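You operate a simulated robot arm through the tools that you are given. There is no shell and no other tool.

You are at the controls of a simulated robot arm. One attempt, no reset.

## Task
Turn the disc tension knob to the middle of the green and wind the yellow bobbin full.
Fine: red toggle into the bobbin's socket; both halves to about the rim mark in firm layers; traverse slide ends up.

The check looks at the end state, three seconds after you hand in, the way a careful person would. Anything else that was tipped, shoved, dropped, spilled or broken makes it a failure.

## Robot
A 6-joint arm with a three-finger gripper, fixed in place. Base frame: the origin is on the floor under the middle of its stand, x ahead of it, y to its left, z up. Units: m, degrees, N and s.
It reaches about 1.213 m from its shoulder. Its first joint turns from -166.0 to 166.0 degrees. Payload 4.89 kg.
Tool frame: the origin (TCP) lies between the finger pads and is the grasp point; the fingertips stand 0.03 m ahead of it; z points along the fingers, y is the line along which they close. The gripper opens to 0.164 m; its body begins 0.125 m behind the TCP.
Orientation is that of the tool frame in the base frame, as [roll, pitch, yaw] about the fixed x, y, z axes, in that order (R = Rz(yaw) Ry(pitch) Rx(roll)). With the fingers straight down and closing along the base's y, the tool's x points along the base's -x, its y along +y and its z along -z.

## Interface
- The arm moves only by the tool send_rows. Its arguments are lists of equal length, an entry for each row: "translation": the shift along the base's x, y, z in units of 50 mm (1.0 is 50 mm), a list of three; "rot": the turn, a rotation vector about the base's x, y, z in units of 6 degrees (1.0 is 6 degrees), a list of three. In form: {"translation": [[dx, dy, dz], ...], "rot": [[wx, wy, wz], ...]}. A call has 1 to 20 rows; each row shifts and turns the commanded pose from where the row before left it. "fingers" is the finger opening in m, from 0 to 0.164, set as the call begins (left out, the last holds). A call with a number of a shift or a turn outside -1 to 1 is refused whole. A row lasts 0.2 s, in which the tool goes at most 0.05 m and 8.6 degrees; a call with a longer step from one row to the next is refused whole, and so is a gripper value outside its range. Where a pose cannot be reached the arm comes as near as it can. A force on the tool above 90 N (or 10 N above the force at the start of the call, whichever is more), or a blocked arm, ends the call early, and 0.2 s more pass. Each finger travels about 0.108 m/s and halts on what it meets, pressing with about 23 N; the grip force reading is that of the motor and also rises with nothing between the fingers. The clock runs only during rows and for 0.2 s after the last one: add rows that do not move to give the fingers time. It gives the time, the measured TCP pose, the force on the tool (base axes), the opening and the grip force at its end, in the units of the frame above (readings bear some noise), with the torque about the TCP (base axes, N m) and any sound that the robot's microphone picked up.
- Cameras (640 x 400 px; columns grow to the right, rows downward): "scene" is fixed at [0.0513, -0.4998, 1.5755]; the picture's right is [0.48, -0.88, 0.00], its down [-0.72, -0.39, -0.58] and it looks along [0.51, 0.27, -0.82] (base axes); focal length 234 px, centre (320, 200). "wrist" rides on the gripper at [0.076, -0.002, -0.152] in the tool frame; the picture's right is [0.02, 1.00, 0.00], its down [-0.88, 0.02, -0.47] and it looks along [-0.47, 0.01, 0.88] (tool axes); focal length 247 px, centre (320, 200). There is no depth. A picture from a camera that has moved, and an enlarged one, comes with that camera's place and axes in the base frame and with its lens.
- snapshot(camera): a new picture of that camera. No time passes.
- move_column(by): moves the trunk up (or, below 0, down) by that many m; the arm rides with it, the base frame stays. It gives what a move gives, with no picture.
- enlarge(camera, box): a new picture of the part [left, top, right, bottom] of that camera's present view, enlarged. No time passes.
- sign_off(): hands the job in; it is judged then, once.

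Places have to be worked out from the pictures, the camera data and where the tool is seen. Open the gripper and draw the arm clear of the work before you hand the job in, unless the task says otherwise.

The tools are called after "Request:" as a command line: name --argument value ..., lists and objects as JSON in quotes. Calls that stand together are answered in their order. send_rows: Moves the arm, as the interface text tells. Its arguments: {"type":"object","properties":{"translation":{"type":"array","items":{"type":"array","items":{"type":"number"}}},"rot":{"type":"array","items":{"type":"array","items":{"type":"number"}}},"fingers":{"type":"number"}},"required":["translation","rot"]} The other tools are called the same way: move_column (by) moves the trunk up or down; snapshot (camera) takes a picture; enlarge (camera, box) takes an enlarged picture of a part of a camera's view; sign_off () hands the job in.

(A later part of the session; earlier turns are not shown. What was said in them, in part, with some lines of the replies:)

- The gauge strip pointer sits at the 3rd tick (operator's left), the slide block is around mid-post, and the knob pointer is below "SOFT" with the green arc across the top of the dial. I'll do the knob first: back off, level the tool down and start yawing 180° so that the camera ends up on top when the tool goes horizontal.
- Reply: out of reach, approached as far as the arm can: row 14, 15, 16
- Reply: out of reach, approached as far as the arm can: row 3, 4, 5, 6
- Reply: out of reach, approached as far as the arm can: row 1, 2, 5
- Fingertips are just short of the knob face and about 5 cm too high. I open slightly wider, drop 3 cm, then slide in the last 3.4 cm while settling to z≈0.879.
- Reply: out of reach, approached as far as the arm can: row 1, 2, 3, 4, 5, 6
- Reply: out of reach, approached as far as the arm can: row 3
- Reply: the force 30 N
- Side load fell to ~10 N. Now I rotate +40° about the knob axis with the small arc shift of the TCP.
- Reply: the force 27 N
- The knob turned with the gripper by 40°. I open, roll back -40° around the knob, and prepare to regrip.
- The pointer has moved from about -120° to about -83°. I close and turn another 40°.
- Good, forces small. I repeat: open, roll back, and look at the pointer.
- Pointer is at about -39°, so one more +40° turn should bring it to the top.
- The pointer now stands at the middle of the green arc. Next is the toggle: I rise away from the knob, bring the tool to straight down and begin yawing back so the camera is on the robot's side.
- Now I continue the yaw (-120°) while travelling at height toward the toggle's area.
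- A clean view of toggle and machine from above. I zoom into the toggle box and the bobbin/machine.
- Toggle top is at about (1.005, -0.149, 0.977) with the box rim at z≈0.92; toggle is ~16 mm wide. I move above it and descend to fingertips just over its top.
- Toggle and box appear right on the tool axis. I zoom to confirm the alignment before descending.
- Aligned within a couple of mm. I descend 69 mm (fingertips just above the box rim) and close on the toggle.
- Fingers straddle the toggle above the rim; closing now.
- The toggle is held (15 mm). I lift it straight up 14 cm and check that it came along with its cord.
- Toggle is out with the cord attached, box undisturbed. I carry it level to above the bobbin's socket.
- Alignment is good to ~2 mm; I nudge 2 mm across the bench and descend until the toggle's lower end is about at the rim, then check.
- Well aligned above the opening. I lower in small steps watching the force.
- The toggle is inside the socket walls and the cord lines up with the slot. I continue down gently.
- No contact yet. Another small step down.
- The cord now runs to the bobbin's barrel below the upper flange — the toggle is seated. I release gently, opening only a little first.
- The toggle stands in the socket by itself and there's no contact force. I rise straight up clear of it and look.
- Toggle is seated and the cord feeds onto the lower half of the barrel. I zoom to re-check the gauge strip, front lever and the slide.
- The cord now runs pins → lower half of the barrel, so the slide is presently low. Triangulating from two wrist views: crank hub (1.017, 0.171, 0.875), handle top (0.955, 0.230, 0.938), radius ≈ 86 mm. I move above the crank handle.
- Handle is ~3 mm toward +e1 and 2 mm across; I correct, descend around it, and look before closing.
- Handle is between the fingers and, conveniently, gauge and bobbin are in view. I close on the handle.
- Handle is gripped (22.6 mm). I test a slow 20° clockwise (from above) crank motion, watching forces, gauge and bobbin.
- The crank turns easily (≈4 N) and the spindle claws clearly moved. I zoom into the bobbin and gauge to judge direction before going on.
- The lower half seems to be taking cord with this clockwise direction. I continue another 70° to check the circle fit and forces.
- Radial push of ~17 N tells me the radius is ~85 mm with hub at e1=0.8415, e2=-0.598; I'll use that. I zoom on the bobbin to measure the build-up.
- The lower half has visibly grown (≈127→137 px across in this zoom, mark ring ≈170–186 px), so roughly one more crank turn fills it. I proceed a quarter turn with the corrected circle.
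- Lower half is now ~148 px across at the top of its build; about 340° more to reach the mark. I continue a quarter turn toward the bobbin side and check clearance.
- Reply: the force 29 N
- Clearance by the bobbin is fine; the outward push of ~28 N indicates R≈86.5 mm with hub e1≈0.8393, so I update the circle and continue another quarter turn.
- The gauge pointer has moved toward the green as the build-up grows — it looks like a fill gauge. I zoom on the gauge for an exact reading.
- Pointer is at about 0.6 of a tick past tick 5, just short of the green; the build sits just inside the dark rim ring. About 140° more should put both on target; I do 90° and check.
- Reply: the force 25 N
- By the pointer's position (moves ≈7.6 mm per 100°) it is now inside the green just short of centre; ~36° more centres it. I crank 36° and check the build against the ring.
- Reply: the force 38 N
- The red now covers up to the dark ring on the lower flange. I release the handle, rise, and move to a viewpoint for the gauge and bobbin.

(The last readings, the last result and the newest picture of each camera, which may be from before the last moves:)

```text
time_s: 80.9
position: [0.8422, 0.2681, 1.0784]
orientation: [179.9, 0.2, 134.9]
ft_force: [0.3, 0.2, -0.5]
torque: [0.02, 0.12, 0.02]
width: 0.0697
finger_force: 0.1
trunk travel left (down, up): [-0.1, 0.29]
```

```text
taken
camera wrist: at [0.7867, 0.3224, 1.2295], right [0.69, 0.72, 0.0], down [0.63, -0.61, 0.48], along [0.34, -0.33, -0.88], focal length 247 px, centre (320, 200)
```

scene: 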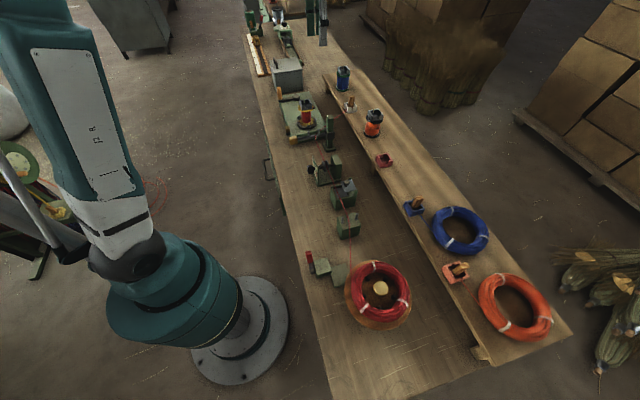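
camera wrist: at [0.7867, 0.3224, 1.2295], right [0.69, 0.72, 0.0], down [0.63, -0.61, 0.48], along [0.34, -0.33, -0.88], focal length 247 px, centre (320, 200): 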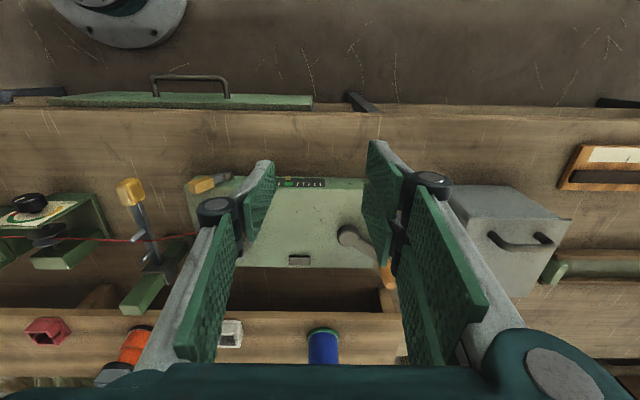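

Request:
enlarge --camera "wrist" --box '[260, 165, 340, 215]'

Request:
enlarge --camera "scene" --box '[265, 75, 361, 135]'

Request:
enlarge --camera "wrist" --box '[90, 160, 250, 320]'

```text
8.00 times, centred on (300, 190) of wrist
camera zoom: at [0.7867, 0.3224, 1.2295], right [0.69, 0.72, 0.0], down [0.63, -0.61, 0.48], along [0.34, -0.33, -0.88], focal length 1976 px, centre (480, 280)
```

zoom: 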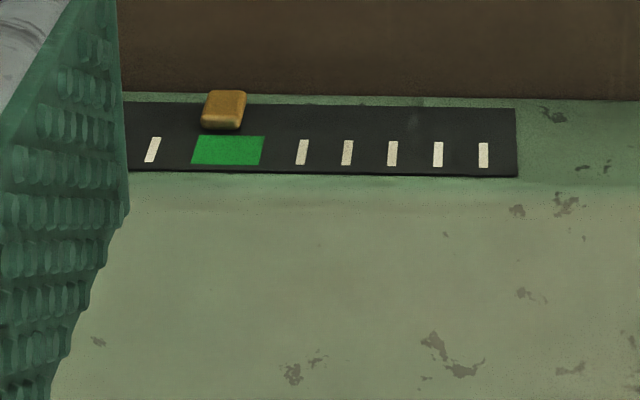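

```text
6.67 times, centred on (313, 105) of scene
camera zoom: at [0.0513, -0.4998, 1.5755], right [0.48, -0.88, 0.0], down [-0.72, -0.39, -0.58], along [0.51, 0.27, -0.82], focal length 1562 px, centre (367, 833)
```

zoom: 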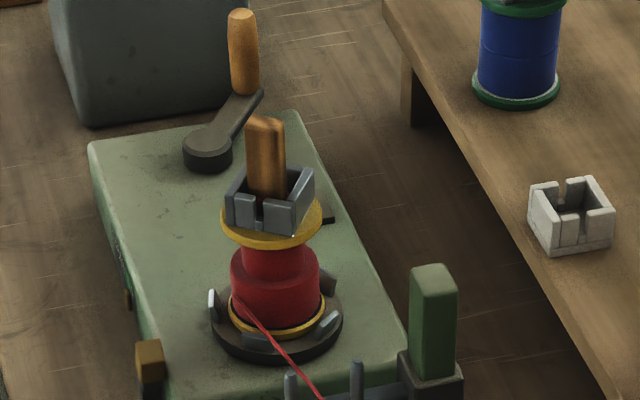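

```text
2.50 times, centred on (170, 240) of wrist
camera zoom: at [0.7867, 0.3224, 1.2295], right [0.69, 0.72, 0.0], down [0.63, -0.61, 0.48], along [0.34, -0.33, -0.88], focal length 617 px, centre (695, 100)
```

zoom: 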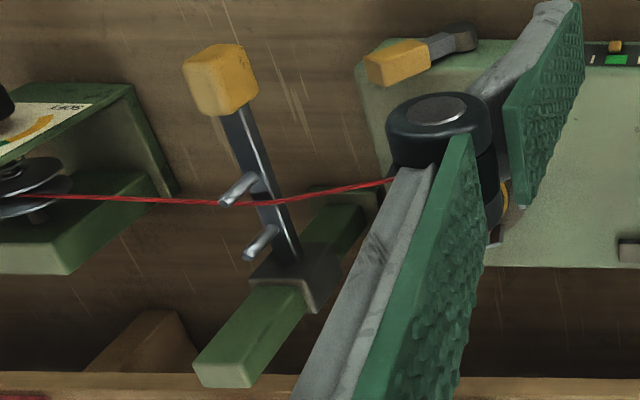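

The gauge pointer is in the middle of the green, and the lower half is at its mark. Now the traverse slide: its handle is near (0.704, -0.008, 0.887). I move above it at safe height.

Request:
send_rows --translation '[[-0.35, -0.69, 0], [-0.35, -0.69, 0], [-0.35, -0.69, 0], [-0.35, -0.69, 0], [-0.35, -0.69, 0], [-0.35, -0.69, 0], [-0.35, -0.69, 0], [-0.31, -0.69, 0], [0, 0, 0]]' --rot '[[0, 0, 0], [0, 0, 0], [0, 0, 0], [0, 0, 0], [0, 0, 0], [0, 0, 0], [0, 0, 0], [0, 0, 0], [0, 0, 0]]' --fingers 0.06

Request:
snapshot --camera "wrist"

Request:
enlarge --camera "wrist" --box '[240, 110, 400, 210]'

Request:
enlarge --camera "scene" --box '[273, 95, 369, 155]'

```text
time_s: 82.9
position: [0.7039, -0.0077, 1.0776]
orientation: [-180.0, 0.2, 135.0]
ft_force: [-0.1, 0.3, -0.5]
torque: [-0.04, 0.0, 0.01]
width: 0.06
finger_force: 0.1
trunk travel left (down, up): [-0.1, 0.29]
```

```text
taken
camera wrist: at [0.6491, 0.0455, 1.2292], right [0.69, 0.72, 0.0], down [0.63, -0.61, 0.48], along [0.34, -0.33, -0.88], focal length 247 px, centre (320, 200)
```

wrist: 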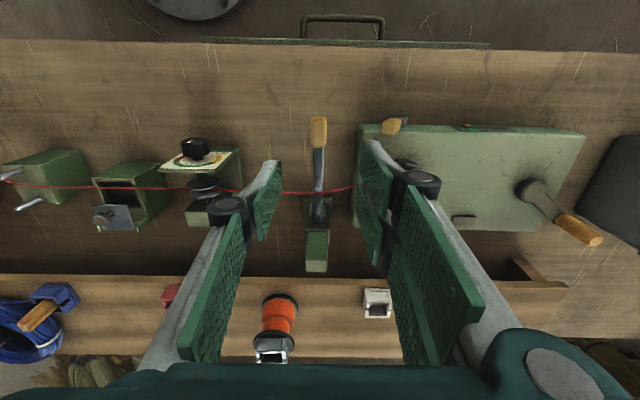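

```text
4.00 times, centred on (320, 160) of wrist
camera zoom: at [0.6491, 0.0455, 1.2292], right [0.69, 0.72, 0.0], down [0.63, -0.61, 0.48], along [0.34, -0.33, -0.88], focal length 988 px, centre (320, 360)
```

zoom: 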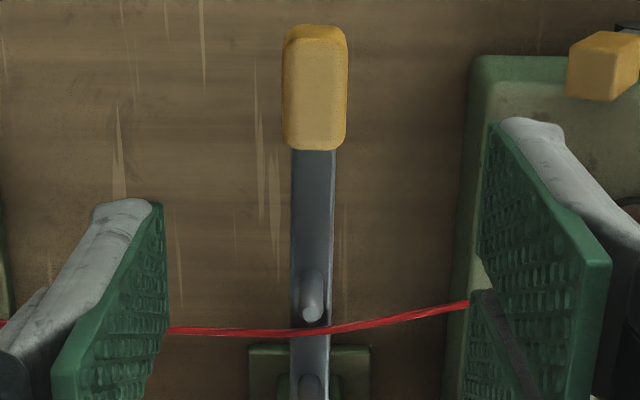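

```text
6.67 times, centred on (321, 125) of scene
camera zoom: at [0.0513, -0.4998, 1.5755], right [0.48, -0.88, 0.0], down [-0.72, -0.39, -0.58], along [0.51, 0.27, -0.82], focal length 1562 px, centre (313, 700)
```

zoom: 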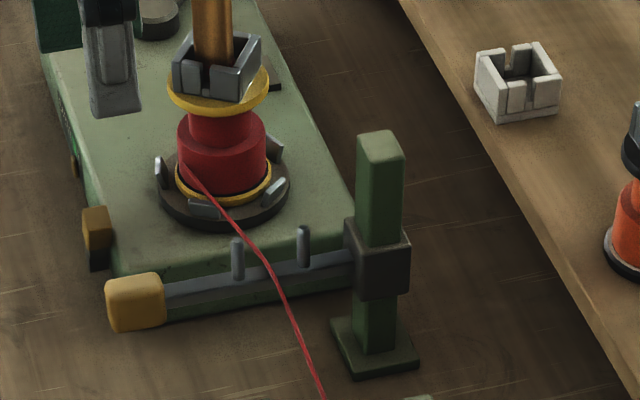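

Handle top is well located (22 mm wide, ~45 mm long). I descend around it with the fingers open 60 mm.

Request:
send_rows --translation '[[0.01, -0.07, -0.76], [0, 0, -0.76], [0, 0, -0.76], [0, 0, -0.76], [0, 0, -0.72], [0, 0, 0]]' --rot '[[0, 0, 0], [0, 0, 0], [0, 0, 0], [0, 0, 0], [0, 0, 0], [0, 0, 0]]'

Request:
snapshot --camera "wrist"

Request:
enlarge --camera "scene" --box '[257, 90, 369, 160]'

```text
time_s: 84.3
position: [0.7032, -0.0106, 0.8898]
orientation: [180.0, 0.1, 134.9]
ft_force: [-0.3, 0.7, 1.5]
torque: [0.02, 0.01, 0.01]
width: 0.0601
finger_force: 0.1
trunk travel left (down, up): [-0.1, 0.29]
```

```text
taken
camera wrist: at [0.6481, 0.043, 1.0418], right [0.69, 0.72, 0.0], down [0.63, -0.61, 0.48], along [0.34, -0.33, -0.88], focal length 247 px, centre (320, 200)
```

wrist: 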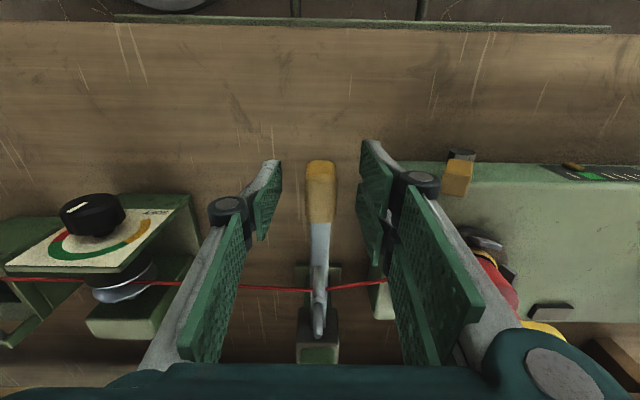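

```text
5.71 times, centred on (313, 125) of scene
camera zoom: at [0.0513, -0.4998, 1.5755], right [0.48, -0.88, 0.0], down [-0.72, -0.39, -0.58], along [0.51, 0.27, -0.82], focal length 1338 px, centre (360, 629)
```

zoom: 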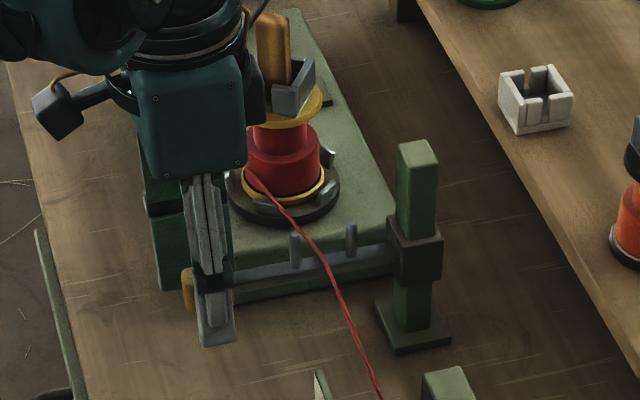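

The handle is between the fingers. I close on it.

Request:
send_rows --translation '[[0, 0, 0], [0, 0, 0], [0, 0, 0]]' --rot '[[0, 0, 0], [0, 0, 0], [0, 0, 0]]' --fingers 0.0

```text
time_s: 85.1
position: [0.7033, -0.011, 0.89]
orientation: [180.0, 0.2, 134.9]
ft_force: [8.3, 6.3, -1.7]
torque: [0.16, -0.25, 0.47]
width: 0.0211
finger_force: 45.7
trunk travel left (down, up): [-0.1, 0.29]
```

Gripped (21 mm). I lift gently 1 cm and check force and whether the slide follows.

Request:
send_rows --translation '[[0, 0, 0.1], [0, 0, 0.1], [0, 0, 0]]' --rot '[[0, 0, 0], [0, 0, 0], [0, 0, 0]]'

Request:
enlarge --camera "scene" --box '[257, 90, 369, 160]'

```text
time_s: 85.9
position: [0.7036, -0.0108, 0.9006]
orientation: [180.0, 0.1, 134.9]
ft_force: [2.8, 10.8, -0.1]
torque: [0.34, 0.02, 0.43]
width: 0.0211
finger_force: 44.9
trunk travel left (down, up): [-0.1, 0.29]
```

```text
5.71 times, centred on (313, 125) of scene
camera zoom: at [0.0513, -0.4998, 1.5755], right [0.48, -0.88, 0.0], down [-0.72, -0.39, -0.58], along [0.51, 0.27, -0.82], focal length 1338 px, centre (360, 629)
```

zoom: 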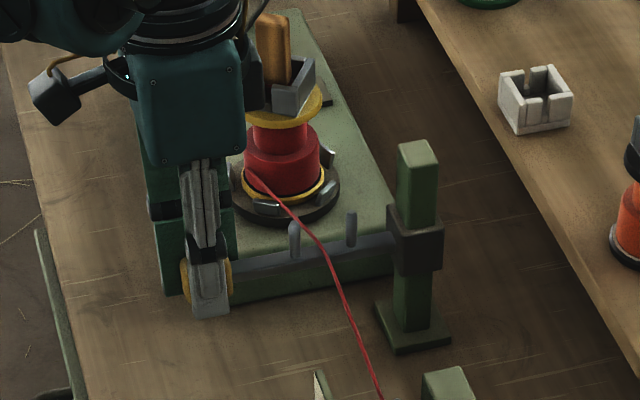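

The slide follows with little force. I lift another 2 cm and check.

Request:
send_rows --translation '[[0, 0, 0.1], [0, 0, 0.1], [0, 0, 0.1], [0, 0, 0.1], [0, 0, 0]]' --rot '[[0, 0, 0], [0, 0, 0], [0, 0, 0], [0, 0, 0], [0, 0, 0]]'

Request:
enlarge --camera "scene" --box '[257, 90, 369, 160]'

```text
time_s: 87.1
position: [0.7039, -0.0114, 0.9212]
orientation: [180.0, 0.2, 134.8]
ft_force: [-2.8, 16.3, 0.7]
torque: [0.5, 0.12, 0.43]
width: 0.021
finger_force: 45.5
trunk travel left (down, up): [-0.1, 0.29]
```

```text
5.71 times, centred on (313, 125) of scene
camera zoom: at [0.0513, -0.4998, 1.5755], right [0.48, -0.88, 0.0], down [-0.72, -0.39, -0.58], along [0.51, 0.27, -0.82], focal length 1338 px, centre (360, 629)
```

zoom: 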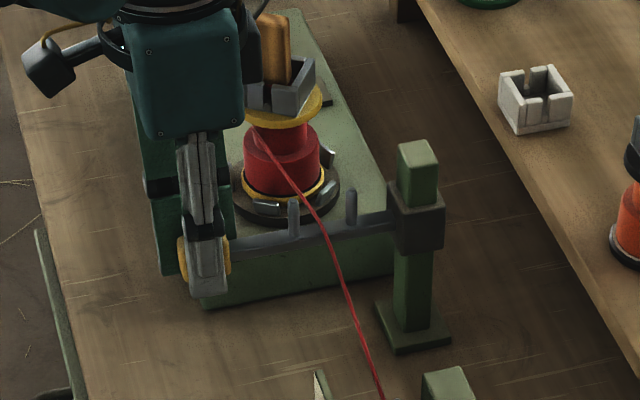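

The cord has switched to the upper half of the barrel. I keep raising in small steps to find the top stop.

Request:
send_rows --translation '[[0, 0, 0.08], [0, 0, 0.08], [0, 0, 0]]' --rot '[[0, 0, 0], [0, 0, 0], [0, 0, 0]]'

Request:
enlarge --camera "scene" --box '[257, 90, 369, 160]'

```text
time_s: 87.9
position: [0.704, -0.0117, 0.9275]
orientation: [180.0, 0.3, 134.8]
ft_force: [-4.1, 1.8, -37.4]
torque: [0.03, 0.04, 0.13]
width: 0.0217
finger_force: 45.0
trunk travel left (down, up): [-0.1, 0.29]
```

```text
5.71 times, centred on (313, 125) of scene
camera zoom: at [0.0513, -0.4998, 1.5755], right [0.48, -0.88, 0.0], down [-0.72, -0.39, -0.58], along [0.51, 0.27, -0.82], focal length 1338 px, centre (360, 629)
```

zoom: 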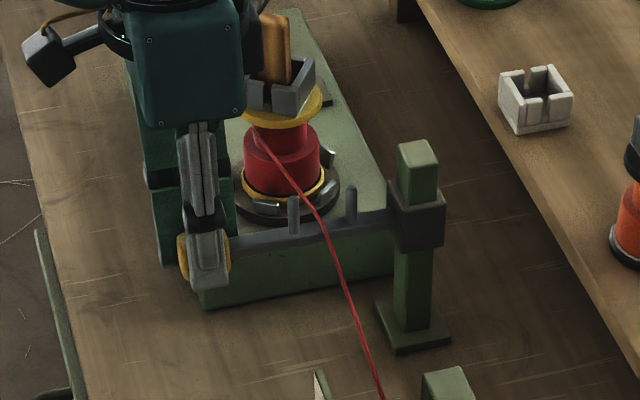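

-37 N vertical force: the slide is against its upper stop. I release the handle and see whether the slide stays up.

Request:
send_rows --translation '[[0, 0, 0], [0, 0, 0], [0, 0, 0], [0, 0, 0]]' --rot '[[0, 0, 0], [0, 0, 0], [0, 0, 0], [0, 0, 0]]' --fingers 0.06

Request:
enlarge --camera "scene" --box '[257, 90, 369, 160]'

Request:
snapshot --camera "wrist"

```text
time_s: 88.9
position: [0.7037, -0.0105, 0.9285]
orientation: [180.0, 0.2, 134.9]
ft_force: [-0.5, -0.8, 0.2]
torque: [-0.01, 0.0, 0.0]
width: 0.0598
finger_force: 0.0
trunk travel left (down, up): [-0.1, 0.29]
```

```text
5.71 times, centred on (313, 125) of scene
camera zoom: at [0.0513, -0.4998, 1.5755], right [0.48, -0.88, 0.0], down [-0.72, -0.39, -0.58], along [0.51, 0.27, -0.82], focal length 1338 px, centre (360, 629)
```

zoom: 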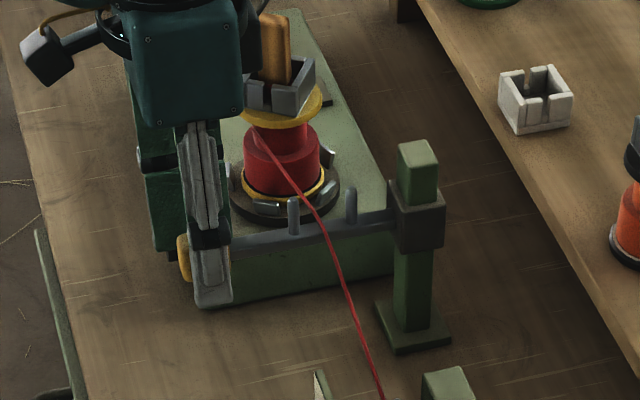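

```text
taken
camera wrist: at [0.6489, 0.0432, 1.0804], right [0.69, 0.72, 0.0], down [0.63, -0.61, 0.48], along [0.34, -0.33, -0.88], focal length 247 px, centre (320, 200)
```

wrist: 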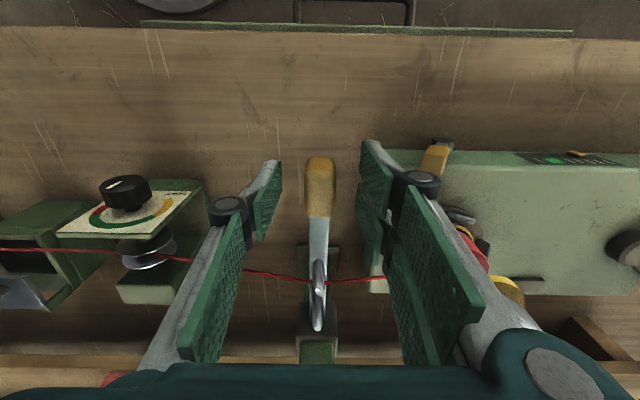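

The slide stays up. I zoom the gauge to see what it reads now that the upper half is being fed.

Request:
enlarge --camera "wrist" --box '[504, 135, 632, 180]'

Request:
enlarge --camera "wrist" --box '[64, 160, 224, 260]'

```text
5.00 times, centred on (568, 158) of wrist
camera zoom: at [0.6489, 0.0432, 1.0804], right [0.69, 0.72, 0.0], down [0.63, -0.61, 0.48], along [0.34, -0.33, -0.88], focal length 1235 px, centre (-920, 412)
```

zoom: 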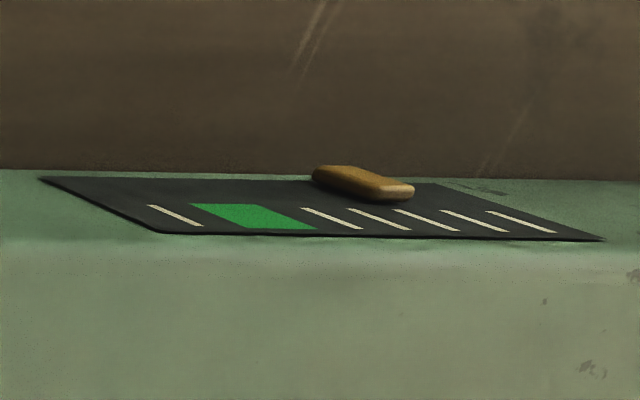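

```text
4.00 times, centred on (144, 210) of wrist
camera zoom: at [0.6489, 0.0432, 1.0804], right [0.69, 0.72, 0.0], down [0.63, -0.61, 0.48], along [0.34, -0.33, -0.88], focal length 988 px, centre (1024, 160)
```

zoom: 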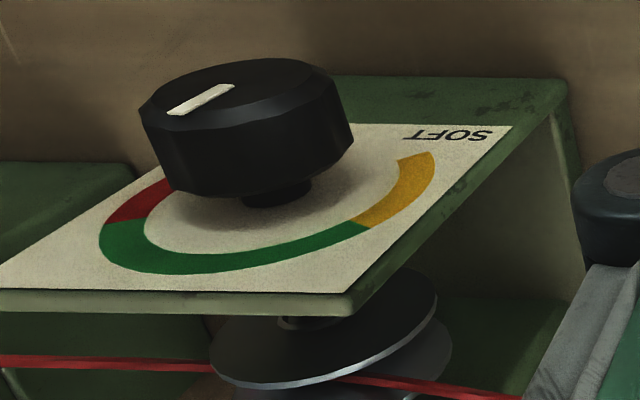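

The gauge now reads the upper half (back at tick 3), so it shows the active half's fill. Before continuing I zoom on the knob to double-check its pointer from here.

Request:
enlarge --camera "wrist" --box '[80, 160, 176, 220]'

Request:
enlarge --camera "scene" --box '[294, 150, 342, 180]'

```text
6.67 times, centred on (128, 190) of wrist
camera zoom: at [0.6489, 0.0432, 1.0804], right [0.69, 0.72, 0.0], down [0.63, -0.61, 0.48], along [0.34, -0.33, -0.88], focal length 1646 px, centre (1600, 267)
```

zoom: 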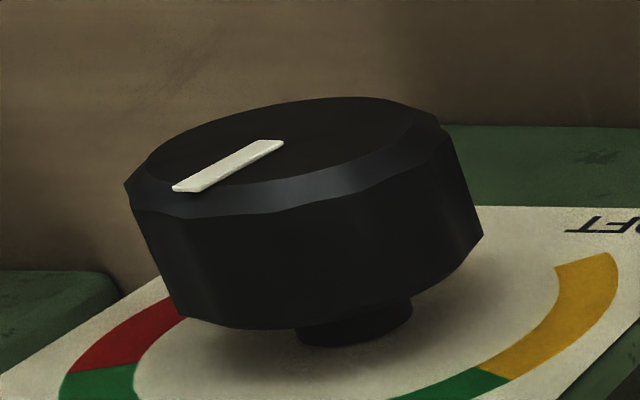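

```text
13.33 times, centred on (318, 165) of scene
camera zoom: at [0.0513, -0.4998, 1.5755], right [0.48, -0.88, 0.0], down [-0.72, -0.39, -0.58], along [0.51, 0.27, -0.82], focal length 3123 px, centre (347, 667)
```

zoom: 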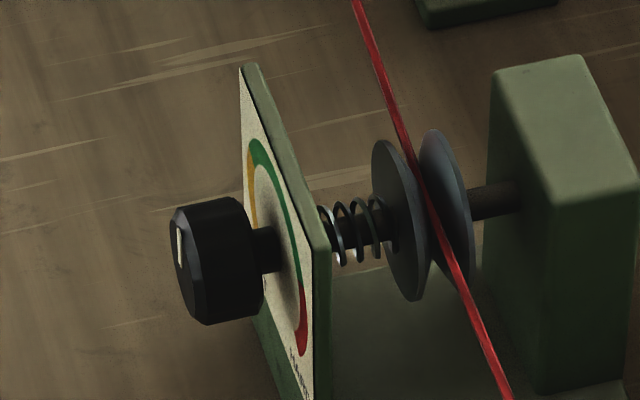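

The knob pointer still reads within a few degrees of the middle of the green; I'll re-verify straight-on at the end. Now I go up and over to the crank handle (≈1.101, 0.1835).

Request:
send_rows --translation '[[0, 0, 0.76], [0, 0, 0.76], [0, 0, 0.76], [0, 0, 0.76], [0, 0, 0.76], [0.722, 0.353, 0], [0.722, 0.353, 0], [0.722, 0.353, 0], [0.722, 0.353, 0], [0.722, 0.353, 0], [0.722, 0.353, 0], [0.722, 0.353, 0], [0.722, 0.353, 0], [0.722, 0.353, 0], [0.722, 0.353, 0], [0.722, 0.353, 0], [0, 0, 0]]' --rot '[[0, 0, 0], [0, 0, 0], [0, 0, 0], [0, 0, 0], [0, 0, 0], [0, 0, 0], [0, 0, 0], [0, 0, 0], [0, 0, 0], [0, 0, 0], [0, 0, 0], [0, 0, 0], [0, 0, 0], [0, 0, 0], [0, 0, 0], [0, 0, 0], [0, 0, 0]]' --fingers 0.07

Request:
snapshot --camera "wrist"

Request:
enlarge --camera "wrist" --box '[256, 110, 384, 190]'

Request:
enlarge --camera "scene" --box '[265, 75, 361, 135]'

```text
time_s: 92.5
position: [1.1014, 0.1828, 1.1182]
orientation: [180.0, 0.2, 134.9]
ft_force: [-0.3, 0.0, -0.8]
torque: [-0.02, 0.05, 0.0]
width: 0.0699
finger_force: 0.0
trunk travel left (down, up): [-0.1, 0.29]
```

```text
taken
camera wrist: at [1.047, 0.2365, 1.2697], right [0.69, 0.72, 0.0], down [0.63, -0.61, 0.48], along [0.34, -0.33, -0.88], focal length 247 px, centre (320, 200)
```

wrist: 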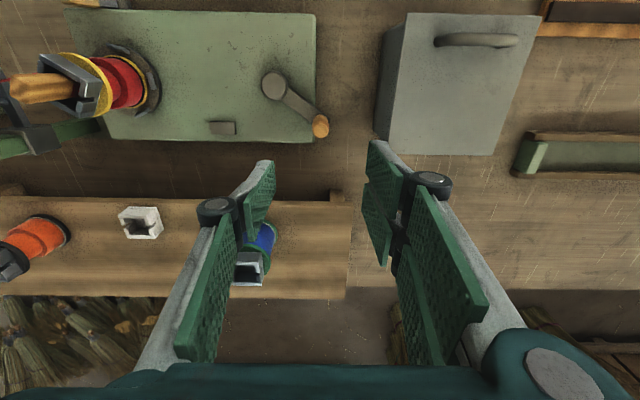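

```text
5.00 times, centred on (320, 150) of wrist
camera zoom: at [1.047, 0.2365, 1.2697], right [0.69, 0.72, 0.0], down [0.63, -0.61, 0.48], along [0.34, -0.33, -0.88], focal length 1235 px, centre (320, 450)
```

zoom: 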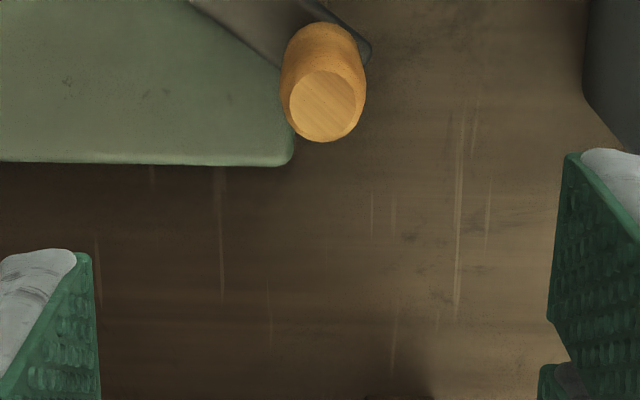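

```text
6.67 times, centred on (313, 105) of scene
camera zoom: at [0.0513, -0.4998, 1.5755], right [0.48, -0.88, 0.0], down [-0.72, -0.39, -0.58], along [0.51, 0.27, -0.82], focal length 1562 px, centre (367, 833)
```

zoom: 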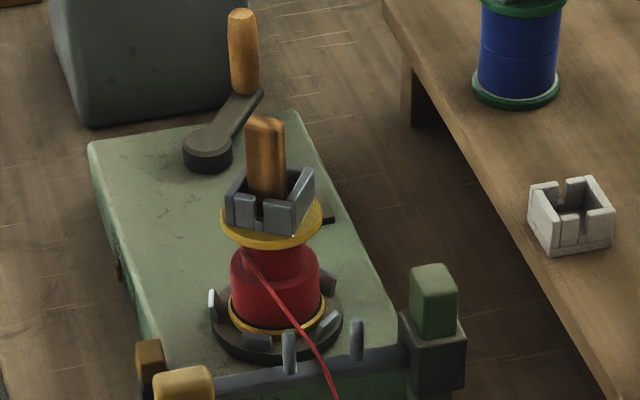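

The handle top is right under the tool axis (2 mm off). I descend around it and close.

Request:
send_rows --translation '[[-0.01, 0.04, -0.7], [0, 0, -0.8], [0, 0, -0.8], [0, 0, -0.8], [0, 0, -0.7], [0, 0, 0]]' --rot '[[0, 0, 0], [0, 0, 0], [0, 0, 0], [0, 0, 0], [0, 0, 0], [0, 0, 0]]'

Request:
snapshot --camera "wrist"

Request:
send_rows --translation '[[0, 0, 0], [0, 0, 0], [0, 0, 0]]' --rot '[[0, 0, 0], [0, 0, 0], [0, 0, 0]]' --fingers 0.0

```text
time_s: 93.9
position: [1.1012, 0.1846, 0.929]
orientation: [180.0, 0.2, 134.9]
ft_force: [0.1, 0.3, 0.0]
torque: [0.0, -0.01, -0.04]
width: 0.0701
finger_force: 0.2
trunk travel left (down, up): [-0.1, 0.29]
```

```text
taken
camera wrist: at [1.0462, 0.2382, 1.0796], right [0.69, 0.72, 0.0], down [0.63, -0.61, 0.48], along [0.34, -0.33, -0.88], focal length 247 px, centre (320, 200)
```

wrist: 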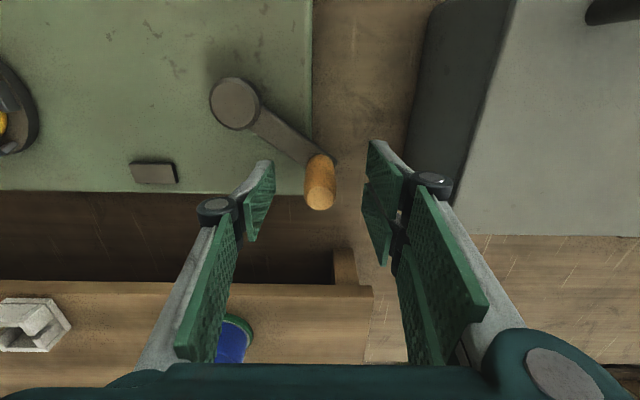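

```text
time_s: 94.7
position: [1.1012, 0.1846, 0.9284]
orientation: [180.0, 0.2, 135.0]
ft_force: [-1.0, 0.4, -3.3]
torque: [-0.03, 0.01, 0.01]
width: 0.0225
finger_force: 44.9
trunk travel left (down, up): [-0.1, 0.29]
```

Grip is centred (no side load). I crank clockwise 120° along the calibrated 85 mm circle and check forces and the upper half.

Request:
send_rows --translation '[[0.0194, -0.4434, 0], [-0.0961, -0.4333, 0], [-0.2049, -0.3937, 0], [-0.2998, -0.3272, 0], [-0.3743, -0.2385, 0], [-0.4233, -0.1335, 0], [-0.4434, -0.0194, 0], [-0.4333, 0.0961, 0]]' --rot '[[0, 0, 0], [0, 0, 0], [0, 0, 0], [0, 0, 0], [0, 0, 0], [0, 0, 0], [0, 0, 0], [0, 0, 0]]'

Request:
enlarge --camera "scene" --box '[289, 95, 345, 130]'

```text
time_s: 96.5
position: [0.9879, 0.0903, 0.9283]
orientation: [-180.0, 0.1, 135.0]
ft_force: [3.2, 6.8, -9.4]
torque: [0.11, 0.09, 0.02]
width: 0.0221
finger_force: 44.9
trunk travel left (down, up): [-0.1, 0.29]
```

```text
11.43 times, centred on (317, 112) of scene
camera zoom: at [0.0513, -0.4998, 1.5755], right [0.48, -0.88, 0.0], down [-0.72, -0.39, -0.58], along [0.51, 0.27, -0.82], focal length 2677 px, centre (354, 1200)
```

zoom: 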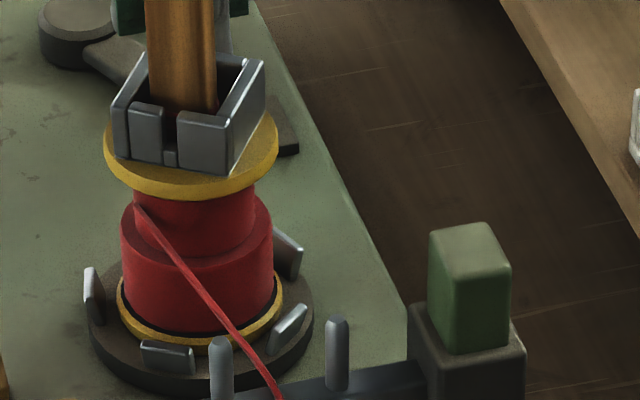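

Forces are small and the upper half is growing evenly. I continue 120° more, which brings the gauge back into view.

Request:
send_rows --translation '[[-0.3937, 0.2049, 0], [-0.3272, 0.2998, 0], [-0.2385, 0.3743, 0], [-0.1335, 0.4233, 0], [-0.0194, 0.4434, 0], [0.0961, 0.4333, 0], [0.2049, 0.3937, 0], [0.2998, 0.3272, 0]]' --rot '[[0, 0, 0], [0, 0, 0], [0, 0, 0], [0, 0, 0], [0, 0, 0], [0, 0, 0], [0, 0, 0], [0, 0, 0]]'

Request:
enlarge --camera "scene" --box '[289, 95, 345, 130]'

Request:
enlarge --camera "wrist" --box '[160, 120, 288, 165]'

```text
time_s: 98.3
position: [0.9632, 0.2358, 0.9283]
orientation: [-180.0, 0.2, 134.9]
ft_force: [0.6, -2.3, -2.5]
torque: [0.31, 0.14, 0.03]
width: 0.0224
finger_force: 45.1
trunk travel left (down, up): [-0.1, 0.29]
```

```text
11.43 times, centred on (317, 112) of scene
camera zoom: at [0.0513, -0.4998, 1.5755], right [0.48, -0.88, 0.0], down [-0.72, -0.39, -0.58], along [0.51, 0.27, -0.82], focal length 2677 px, centre (354, 1200)
```

zoom: 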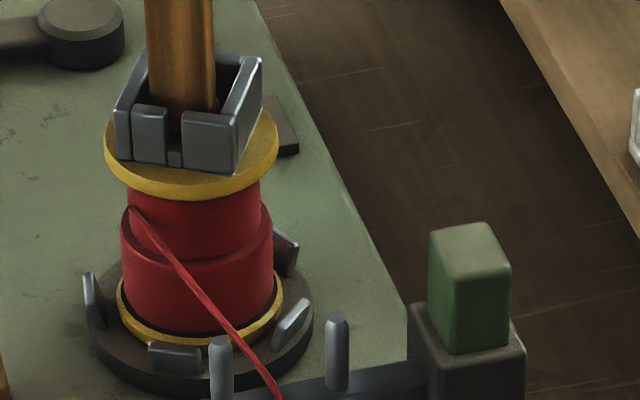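

```text
5.00 times, centred on (224, 142) of wrist
camera zoom: at [0.9078, 0.2891, 1.0799], right [0.69, 0.72, 0.0], down [0.63, -0.61, 0.48], along [0.34, -0.33, -0.88], focal length 1235 px, centre (800, 488)
```

zoom: 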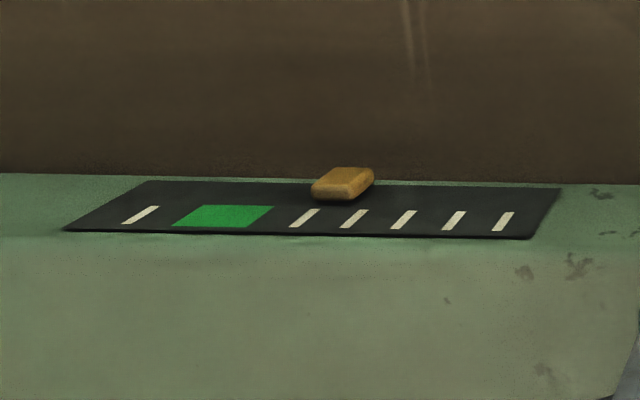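

Pointer is at about 3.7 (between ticks 4 and 5), matching the expected rate. I continue 120°.

Request:
send_rows --translation '[[0.3743, 0.2385, 0], [0.4233, 0.1335, 0], [0.4434, 0.0194, 0], [0.4333, -0.0961, 0], [0.3937, -0.2049, 0], [0.3272, -0.2998, 0], [0.2385, -0.3743, 0], [0.1335, -0.4233, 0]]' --rot '[[0, 0, 0], [0, 0, 0], [0, 0, 0], [0, 0, 0], [0, 0, 0], [0, 0, 0], [0, 0, 0], [0, 0, 0]]'

Request:
enlarge --camera "scene" --box '[289, 95, 345, 130]'

```text
time_s: 100.1
position: [1.1013, 0.1848, 0.9283]
orientation: [-180.0, 0.3, 134.9]
ft_force: [17.2, 0.7, 7.9]
torque: [-0.13, -0.57, 0.02]
width: 0.0221
finger_force: 44.9
trunk travel left (down, up): [-0.1, 0.29]
```

```text
11.43 times, centred on (317, 112) of scene
camera zoom: at [0.0513, -0.4998, 1.5755], right [0.48, -0.88, 0.0], down [-0.72, -0.39, -0.58], along [0.51, 0.27, -0.82], focal length 2677 px, centre (354, 1200)
```

zoom: 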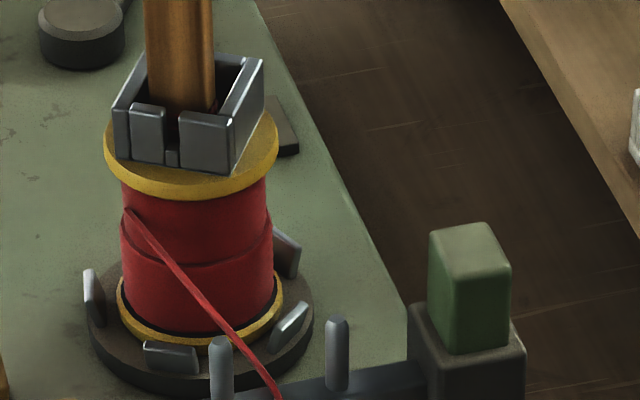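

Upper half is nearly level with the lower. The remaining 125° matches what the lower half took; I go on and check.

Request:
send_rows --translation '[[0.0194, -0.4434, 0], [-0.0961, -0.4333, 0], [-0.2049, -0.3937, 0], [-0.2998, -0.3272, 0], [-0.3743, -0.2385, 0], [-0.4233, -0.1335, 0], [-0.4434, -0.0194, 0]]' --rot '[[0, 0, 0], [0, 0, 0], [0, 0, 0], [0, 0, 0], [0, 0, 0], [0, 0, 0], [0, 0, 0]]'

Request:
enlarge --camera "scene" --box '[289, 95, 345, 130]'

Request:
snapshot --camera "wrist"

```text
time_s: 101.7
position: [1.0095, 0.0853, 0.9275]
orientation: [180.0, 0.1, 135.0]
ft_force: [-0.6, -6.1, -4.7]
torque: [-0.24, 0.27, 0.01]
width: 0.022
finger_force: 45.2
trunk travel left (down, up): [-0.1, 0.29]
```

```text
11.43 times, centred on (317, 112) of scene
camera zoom: at [0.0513, -0.4998, 1.5755], right [0.48, -0.88, 0.0], down [-0.72, -0.39, -0.58], along [0.51, 0.27, -0.82], focal length 2677 px, centre (354, 1200)
```

zoom: 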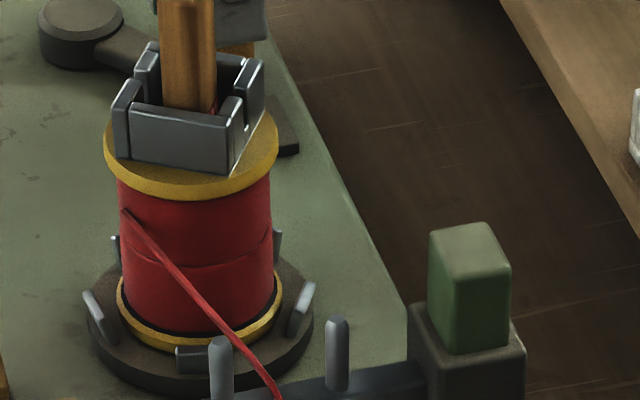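

```text
taken
camera wrist: at [0.9548, 0.1392, 1.0799], right [0.69, 0.72, 0.0], down [0.63, -0.61, 0.47], along [0.34, -0.33, -0.88], focal length 247 px, centre (320, 200)
```

wrist: 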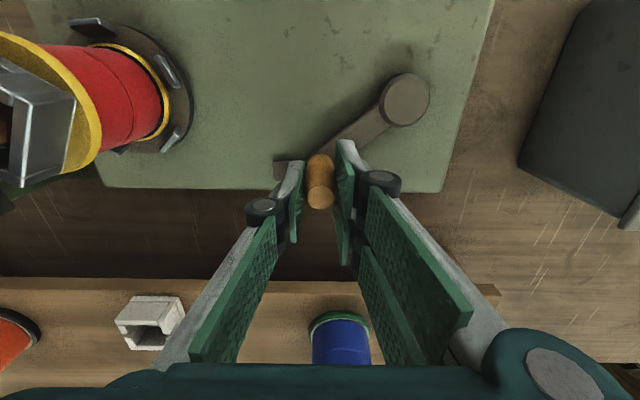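

Almost level now; I add the last 20° to match the lower half's turns.

Request:
send_rows --translation '[[-0.2918, 0.0515, 0], [-0.2784, 0.1013, 0], [0, 0, 0]]' --rot '[[0, 0, 0], [0, 0, 0], [0, 0, 0]]'

Request:
enlarge --camera "scene" --box '[289, 95, 345, 130]'

```text
time_s: 102.5
position: [0.9806, 0.0938, 0.9281]
orientation: [180.0, 0.1, 134.9]
ft_force: [-3.3, -5.5, -2.5]
torque: [-0.1, 0.22, 0.01]
width: 0.0221
finger_force: 44.6
trunk travel left (down, up): [-0.1, 0.29]
```

```text
11.43 times, centred on (317, 112) of scene
camera zoom: at [0.0513, -0.4998, 1.5755], right [0.48, -0.88, 0.0], down [-0.72, -0.39, -0.58], along [0.51, 0.27, -0.82], focal length 2677 px, centre (354, 1200)
```

zoom: 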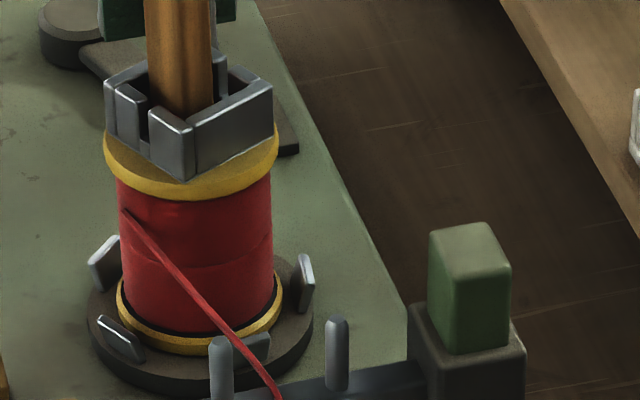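

Both halves look flush. I release the handle, rise, and move to the gauge viewpoint.

Request:
send_rows --translation '[[0, 0, 0], [0, 0, 0], [0, 0, 0.3], [0, 0, 0.7], [0, 0, 0.8], [0, 0, 0.8], [0, 0, 0.6], [-0.35, 0.43, 0], [-0.35, 0.43, 0], [-0.35, 0.43, 0], [-0.35, 0.43, 0], [-0.35, 0.43, 0], [-0.35, 0.43, 0], [-0.35, 0.43, 0], [-0.35, 0.43, 0], [0, 0, 0]]' --rot '[[0, 0, 0], [0, 0, 0], [0, 0, 0], [0, 0, 0], [0, 0, 0], [0, 0, 0], [0, 0, 0], [0, 0, 0], [0, 0, 0], [0, 0, 0], [0, 0, 0], [0, 0, 0], [0, 0, 0], [0, 0, 0], [0, 0, 0], [0, 0, 0]]' --fingers 0.065

Request:
snapshot --camera "wrist"

Request:
enlarge --camera "wrist" --box '[260, 165, 340, 215]'

Request:
enlarge --camera "scene" --box '[265, 75, 361, 135]'

```text
time_s: 105.9
position: [0.8409, 0.2647, 1.0896]
orientation: [-179.9, 0.2, 134.9]
ft_force: [0.0, -0.2, 0.6]
torque: [0.07, -0.01, -0.01]
width: 0.065
finger_force: 0.1
trunk travel left (down, up): [-0.1, 0.29]
```

```text
taken
camera wrist: at [0.7859, 0.3185, 1.2404], right [0.69, 0.72, 0.0], down [0.63, -0.61, 0.48], along [0.34, -0.33, -0.88], focal length 247 px, centre (320, 200)
```

wrist: 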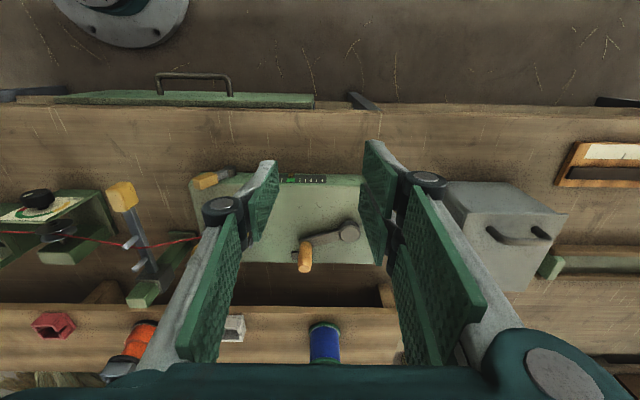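

```text
8.00 times, centred on (300, 190) of wrist
camera zoom: at [0.7859, 0.3185, 1.2404], right [0.69, 0.72, 0.0], down [0.63, -0.61, 0.48], along [0.34, -0.33, -0.88], focal length 1976 px, centre (480, 280)
```

zoom: 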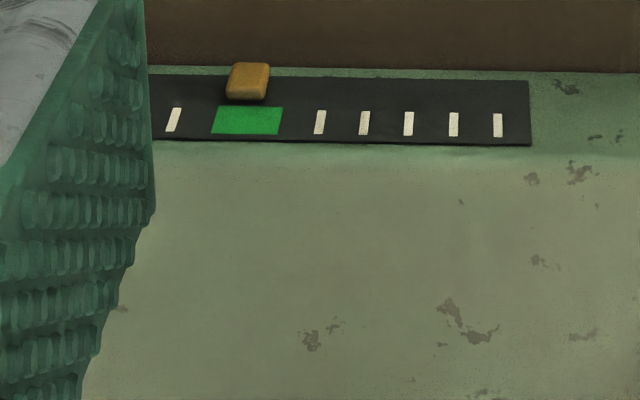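

```text
6.67 times, centred on (313, 105) of scene
camera zoom: at [0.0513, -0.4998, 1.5755], right [0.48, -0.88, 0.0], down [-0.72, -0.39, -0.58], along [0.51, 0.27, -0.82], focal length 1562 px, centre (367, 833)
```

zoom: 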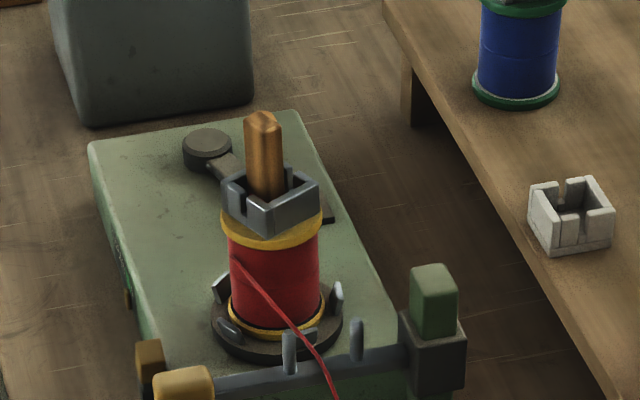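

The gauge pointer sits right over the middle of the green for the upper half too. I take a high zoom of the finished bobbin and compare with the full blue reference.

Request:
enlarge --camera "scene" --box '[297, 105, 329, 125]'

Request:
enlarge --camera "scene" --box '[327, 62, 359, 92]'

Request:
enlarge --camera "wrist" --box '[100, 160, 228, 310]'

```text
16.00 times, centred on (313, 115) of scene
camera zoom: at [0.0513, -0.4998, 1.5755], right [0.48, -0.88, 0.0], down [-0.72, -0.39, -0.58], along [0.51, 0.27, -0.82], focal length 3748 px, centre (432, 1560)
```

zoom: 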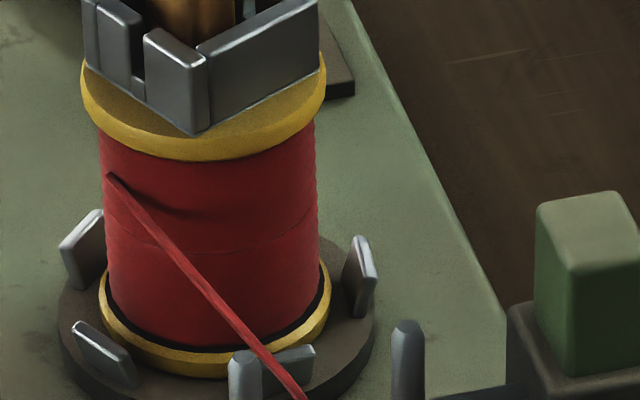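

```text
13.33 times, centred on (343, 77) of scene
camera zoom: at [0.0513, -0.4998, 1.5755], right [0.48, -0.88, 0.0], down [-0.72, -0.39, -0.58], along [0.51, 0.27, -0.82], focal length 3123 px, centre (13, 1840)
```

zoom: 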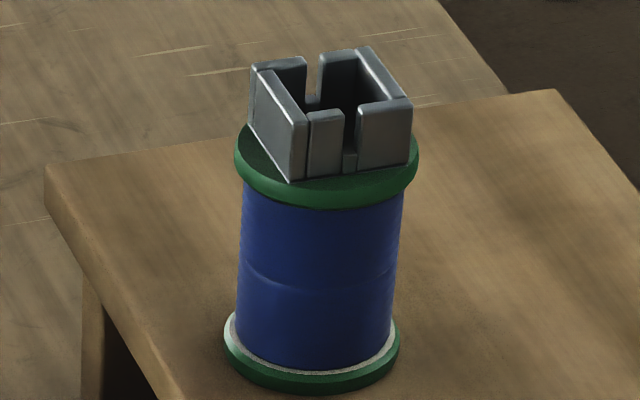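

```text
2.67 times, centred on (164, 235) of wrist
camera zoom: at [0.7859, 0.3185, 1.2404], right [0.69, 0.72, 0.0], down [0.63, -0.61, 0.48], along [0.34, -0.33, -0.88], focal length 659 px, centre (736, 107)
```

zoom: 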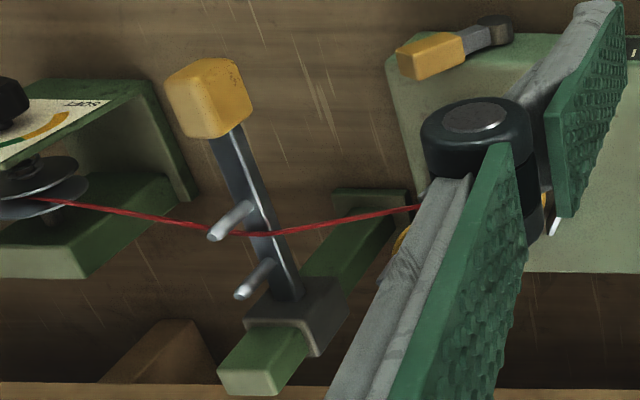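

Both halves are flush and reach the mark, matching the blue reference. Finally I move in front of the tensioner to verify the knob straight-on.

Request:
send_rows --translation '[[-0.646, -0.4635, 0], [-0.646, -0.4635, 0], [-0.646, -0.4635, 0], [-0.646, -0.4635, -0.2], [-0.646, -0.4635, -0.25], [-0.646, -0.4635, -0.25], [-0.646, -0.4635, -0.25], [-0.646, -0.4635, -0.25], [-0.646, -0.4635, -0.25], [-0.646, -0.4635, -0.25], [-0.646, -0.4635, -0.25], [-0.646, -0.4635, -0.25], [0, 0, 0]]' --rot '[[0, 0, 0], [0, 0, 0], [0, 0, 0], [0, 0, 0], [0, 0, 0], [0, 0, 0], [0, 0, 0], [0, 0, 0], [0, 0, 0], [0, 0, 0], [0, 0, 0], [0, 0, 0], [0, 0, 0]]'

Request:
snapshot --camera "wrist"

```text
time_s: 108.7
position: [0.4536, -0.0149, 0.978]
orientation: [179.9, 0.1, 134.9]
ft_force: [0.0, 0.3, -0.4]
torque: [-0.04, -0.01, 0.0]
width: 0.0647
finger_force: 0.1
trunk travel left (down, up): [-0.1, 0.29]
```

```text
taken
camera wrist: at [0.3991, 0.04, 1.1301], right [0.69, 0.72, 0.0], down [0.63, -0.61, 0.48], along [0.34, -0.33, -0.88], focal length 247 px, centre (320, 200)
```

wrist: 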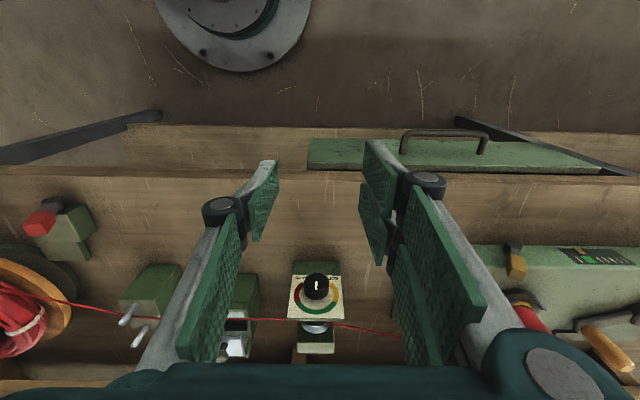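

Request:
enlarge --camera "wrist" --box '[268, 255, 364, 325]'

Request:
enlarge --camera "scene" --box '[253, 70, 365, 140]'

Request:
enlarge --camera "wrist" --box '[544, 235, 640, 280]'

```text
5.71 times, centred on (316, 290) of wrist
camera zoom: at [0.3991, 0.04, 1.1301], right [0.69, 0.72, 0.0], down [0.63, -0.61, 0.48], along [0.34, -0.33, -0.88], focal length 1411 px, centre (343, -314)
```

zoom: 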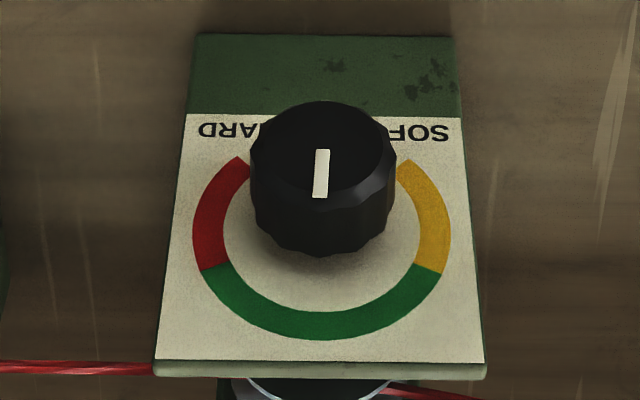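

```text
5.71 times, centred on (309, 105) of scene
camera zoom: at [0.0513, -0.4998, 1.5755], right [0.48, -0.88, 0.0], down [-0.72, -0.39, -0.58], along [0.51, 0.27, -0.82], focal length 1338 px, centre (383, 743)
```

zoom: 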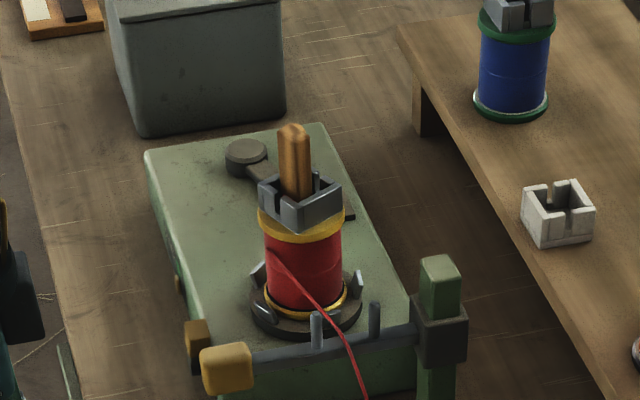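

```text
6.67 times, centred on (592, 258) of wrist
camera zoom: at [0.3991, 0.04, 1.1301], right [0.69, 0.72, 0.0], down [0.63, -0.61, 0.48], along [0.34, -0.33, -0.88], focal length 1646 px, centre (-1493, -183)
```

zoom: 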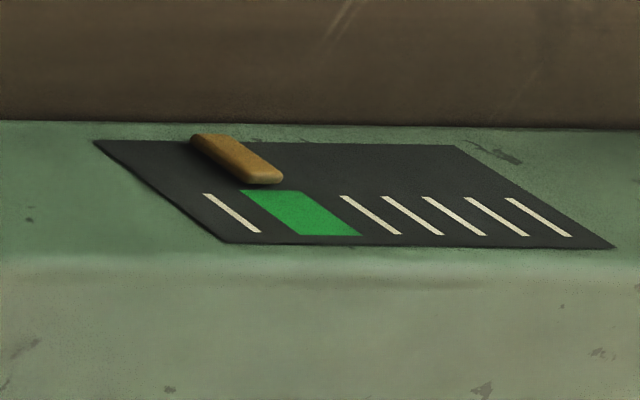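

Knob pointer is within ~2° of the green's middle, the gauge is centred in the green, the slide is up and the toggle stands in the socket. I open the gripper and draw the arm up and clear before handing in.

Request:
send_rows --translation '[[0, 0, 0.6], [0, 0, 0.7], [0, 0, 0.7], [0, 0.1, 0.7], [0, 0.3, 0.7], [0, 0.5, 0.7], [0, 0.5, 0.5], [0, 0.5, 0], [0, 0, 0], [0, 0, 0]]' --rot '[[0, 0, 0], [0, 0, 0], [0, 0, 0], [0, 0, 0], [0, 0, 0], [0, 0, 0], [0, 0, 0], [0, 0, 0], [0, 0, 0], [0, 0, 0]]' --fingers 0.16

Request:
snapshot --camera "scene"

Request:
snapshot --camera "wrist"

Request:
enlarge --camera "scene" --box '[265, 75, 425, 175]'

```text
time_s: 110.9
position: [0.4543, 0.0806, 1.208]
orientation: [-180.0, 0.1, 134.9]
ft_force: [-0.9, -0.7, -0.1]
torque: [0.01, -0.02, 0.04]
width: 0.1605
finger_force: 0.1
trunk travel left (down, up): [-0.1, 0.29]
```

```text
taken
```

scene: 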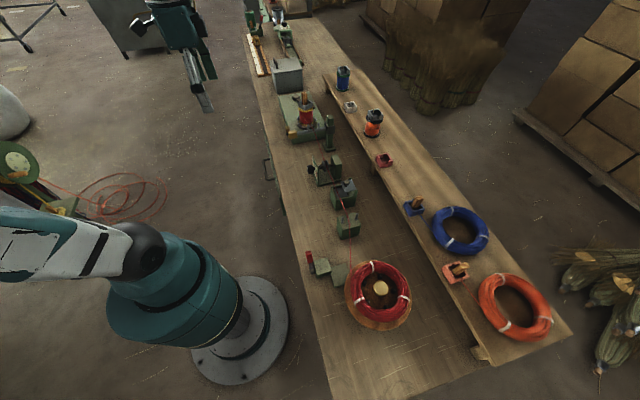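

```text
taken
camera wrist: at [0.3989, 0.1353, 1.3599], right [0.69, 0.72, 0.0], down [0.63, -0.61, 0.48], along [0.34, -0.33, -0.88], focal length 247 px, centre (320, 200)
```

wrist: 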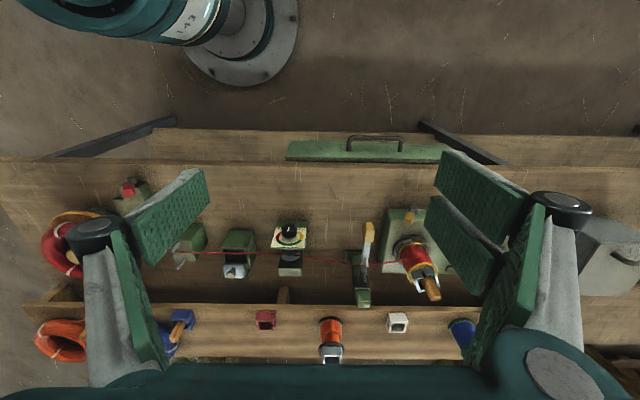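

```text
4.00 times, centred on (345, 125) of scene
camera zoom: at [0.0513, -0.4998, 1.5755], right [0.48, -0.88, 0.0], down [-0.72, -0.39, -0.58], along [0.51, 0.27, -0.82], focal length 937 px, centre (220, 500)
```

zoom: 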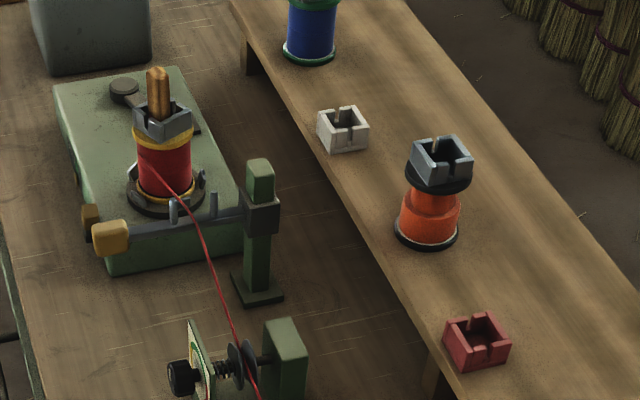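

Everything is in place: knob at mid-green, toggle standing in the bobbin's socket, both halves level at the rim mark, slide up, nothing else disturbed, and the arm open and clear. I hand the job in.

Request:
sign_off

```text
The job is handed in.
```

The yellow bobbin is wound full and I've handed the job in. The end-state check had not reported a result when I finished.

- **Tension knob:** the pointer sits within about 2° of the middle of the green, checked straight-on after winding.
- **Red toggle:** it stands upright in the bobbin's socket. Its white holder on the shelf was not disturbed.
- **Winding:** both halves are level with each other and come up to the dark rim ring, about as full as the blue bobbin. I set the knob before winding. The machine's gauge read near the middle of its green block for each half.
- **Traverse slide:** it is up against its top stop and stayed there when I let go.

In the last pictures nothing else looked tipped or moved. I did not touch the yellow lever on the machine or the red lever by the supply coil. The crank is not where it started; I left it where the winding ended. The gripper is open and the arm is drawn back over the front of the bench.
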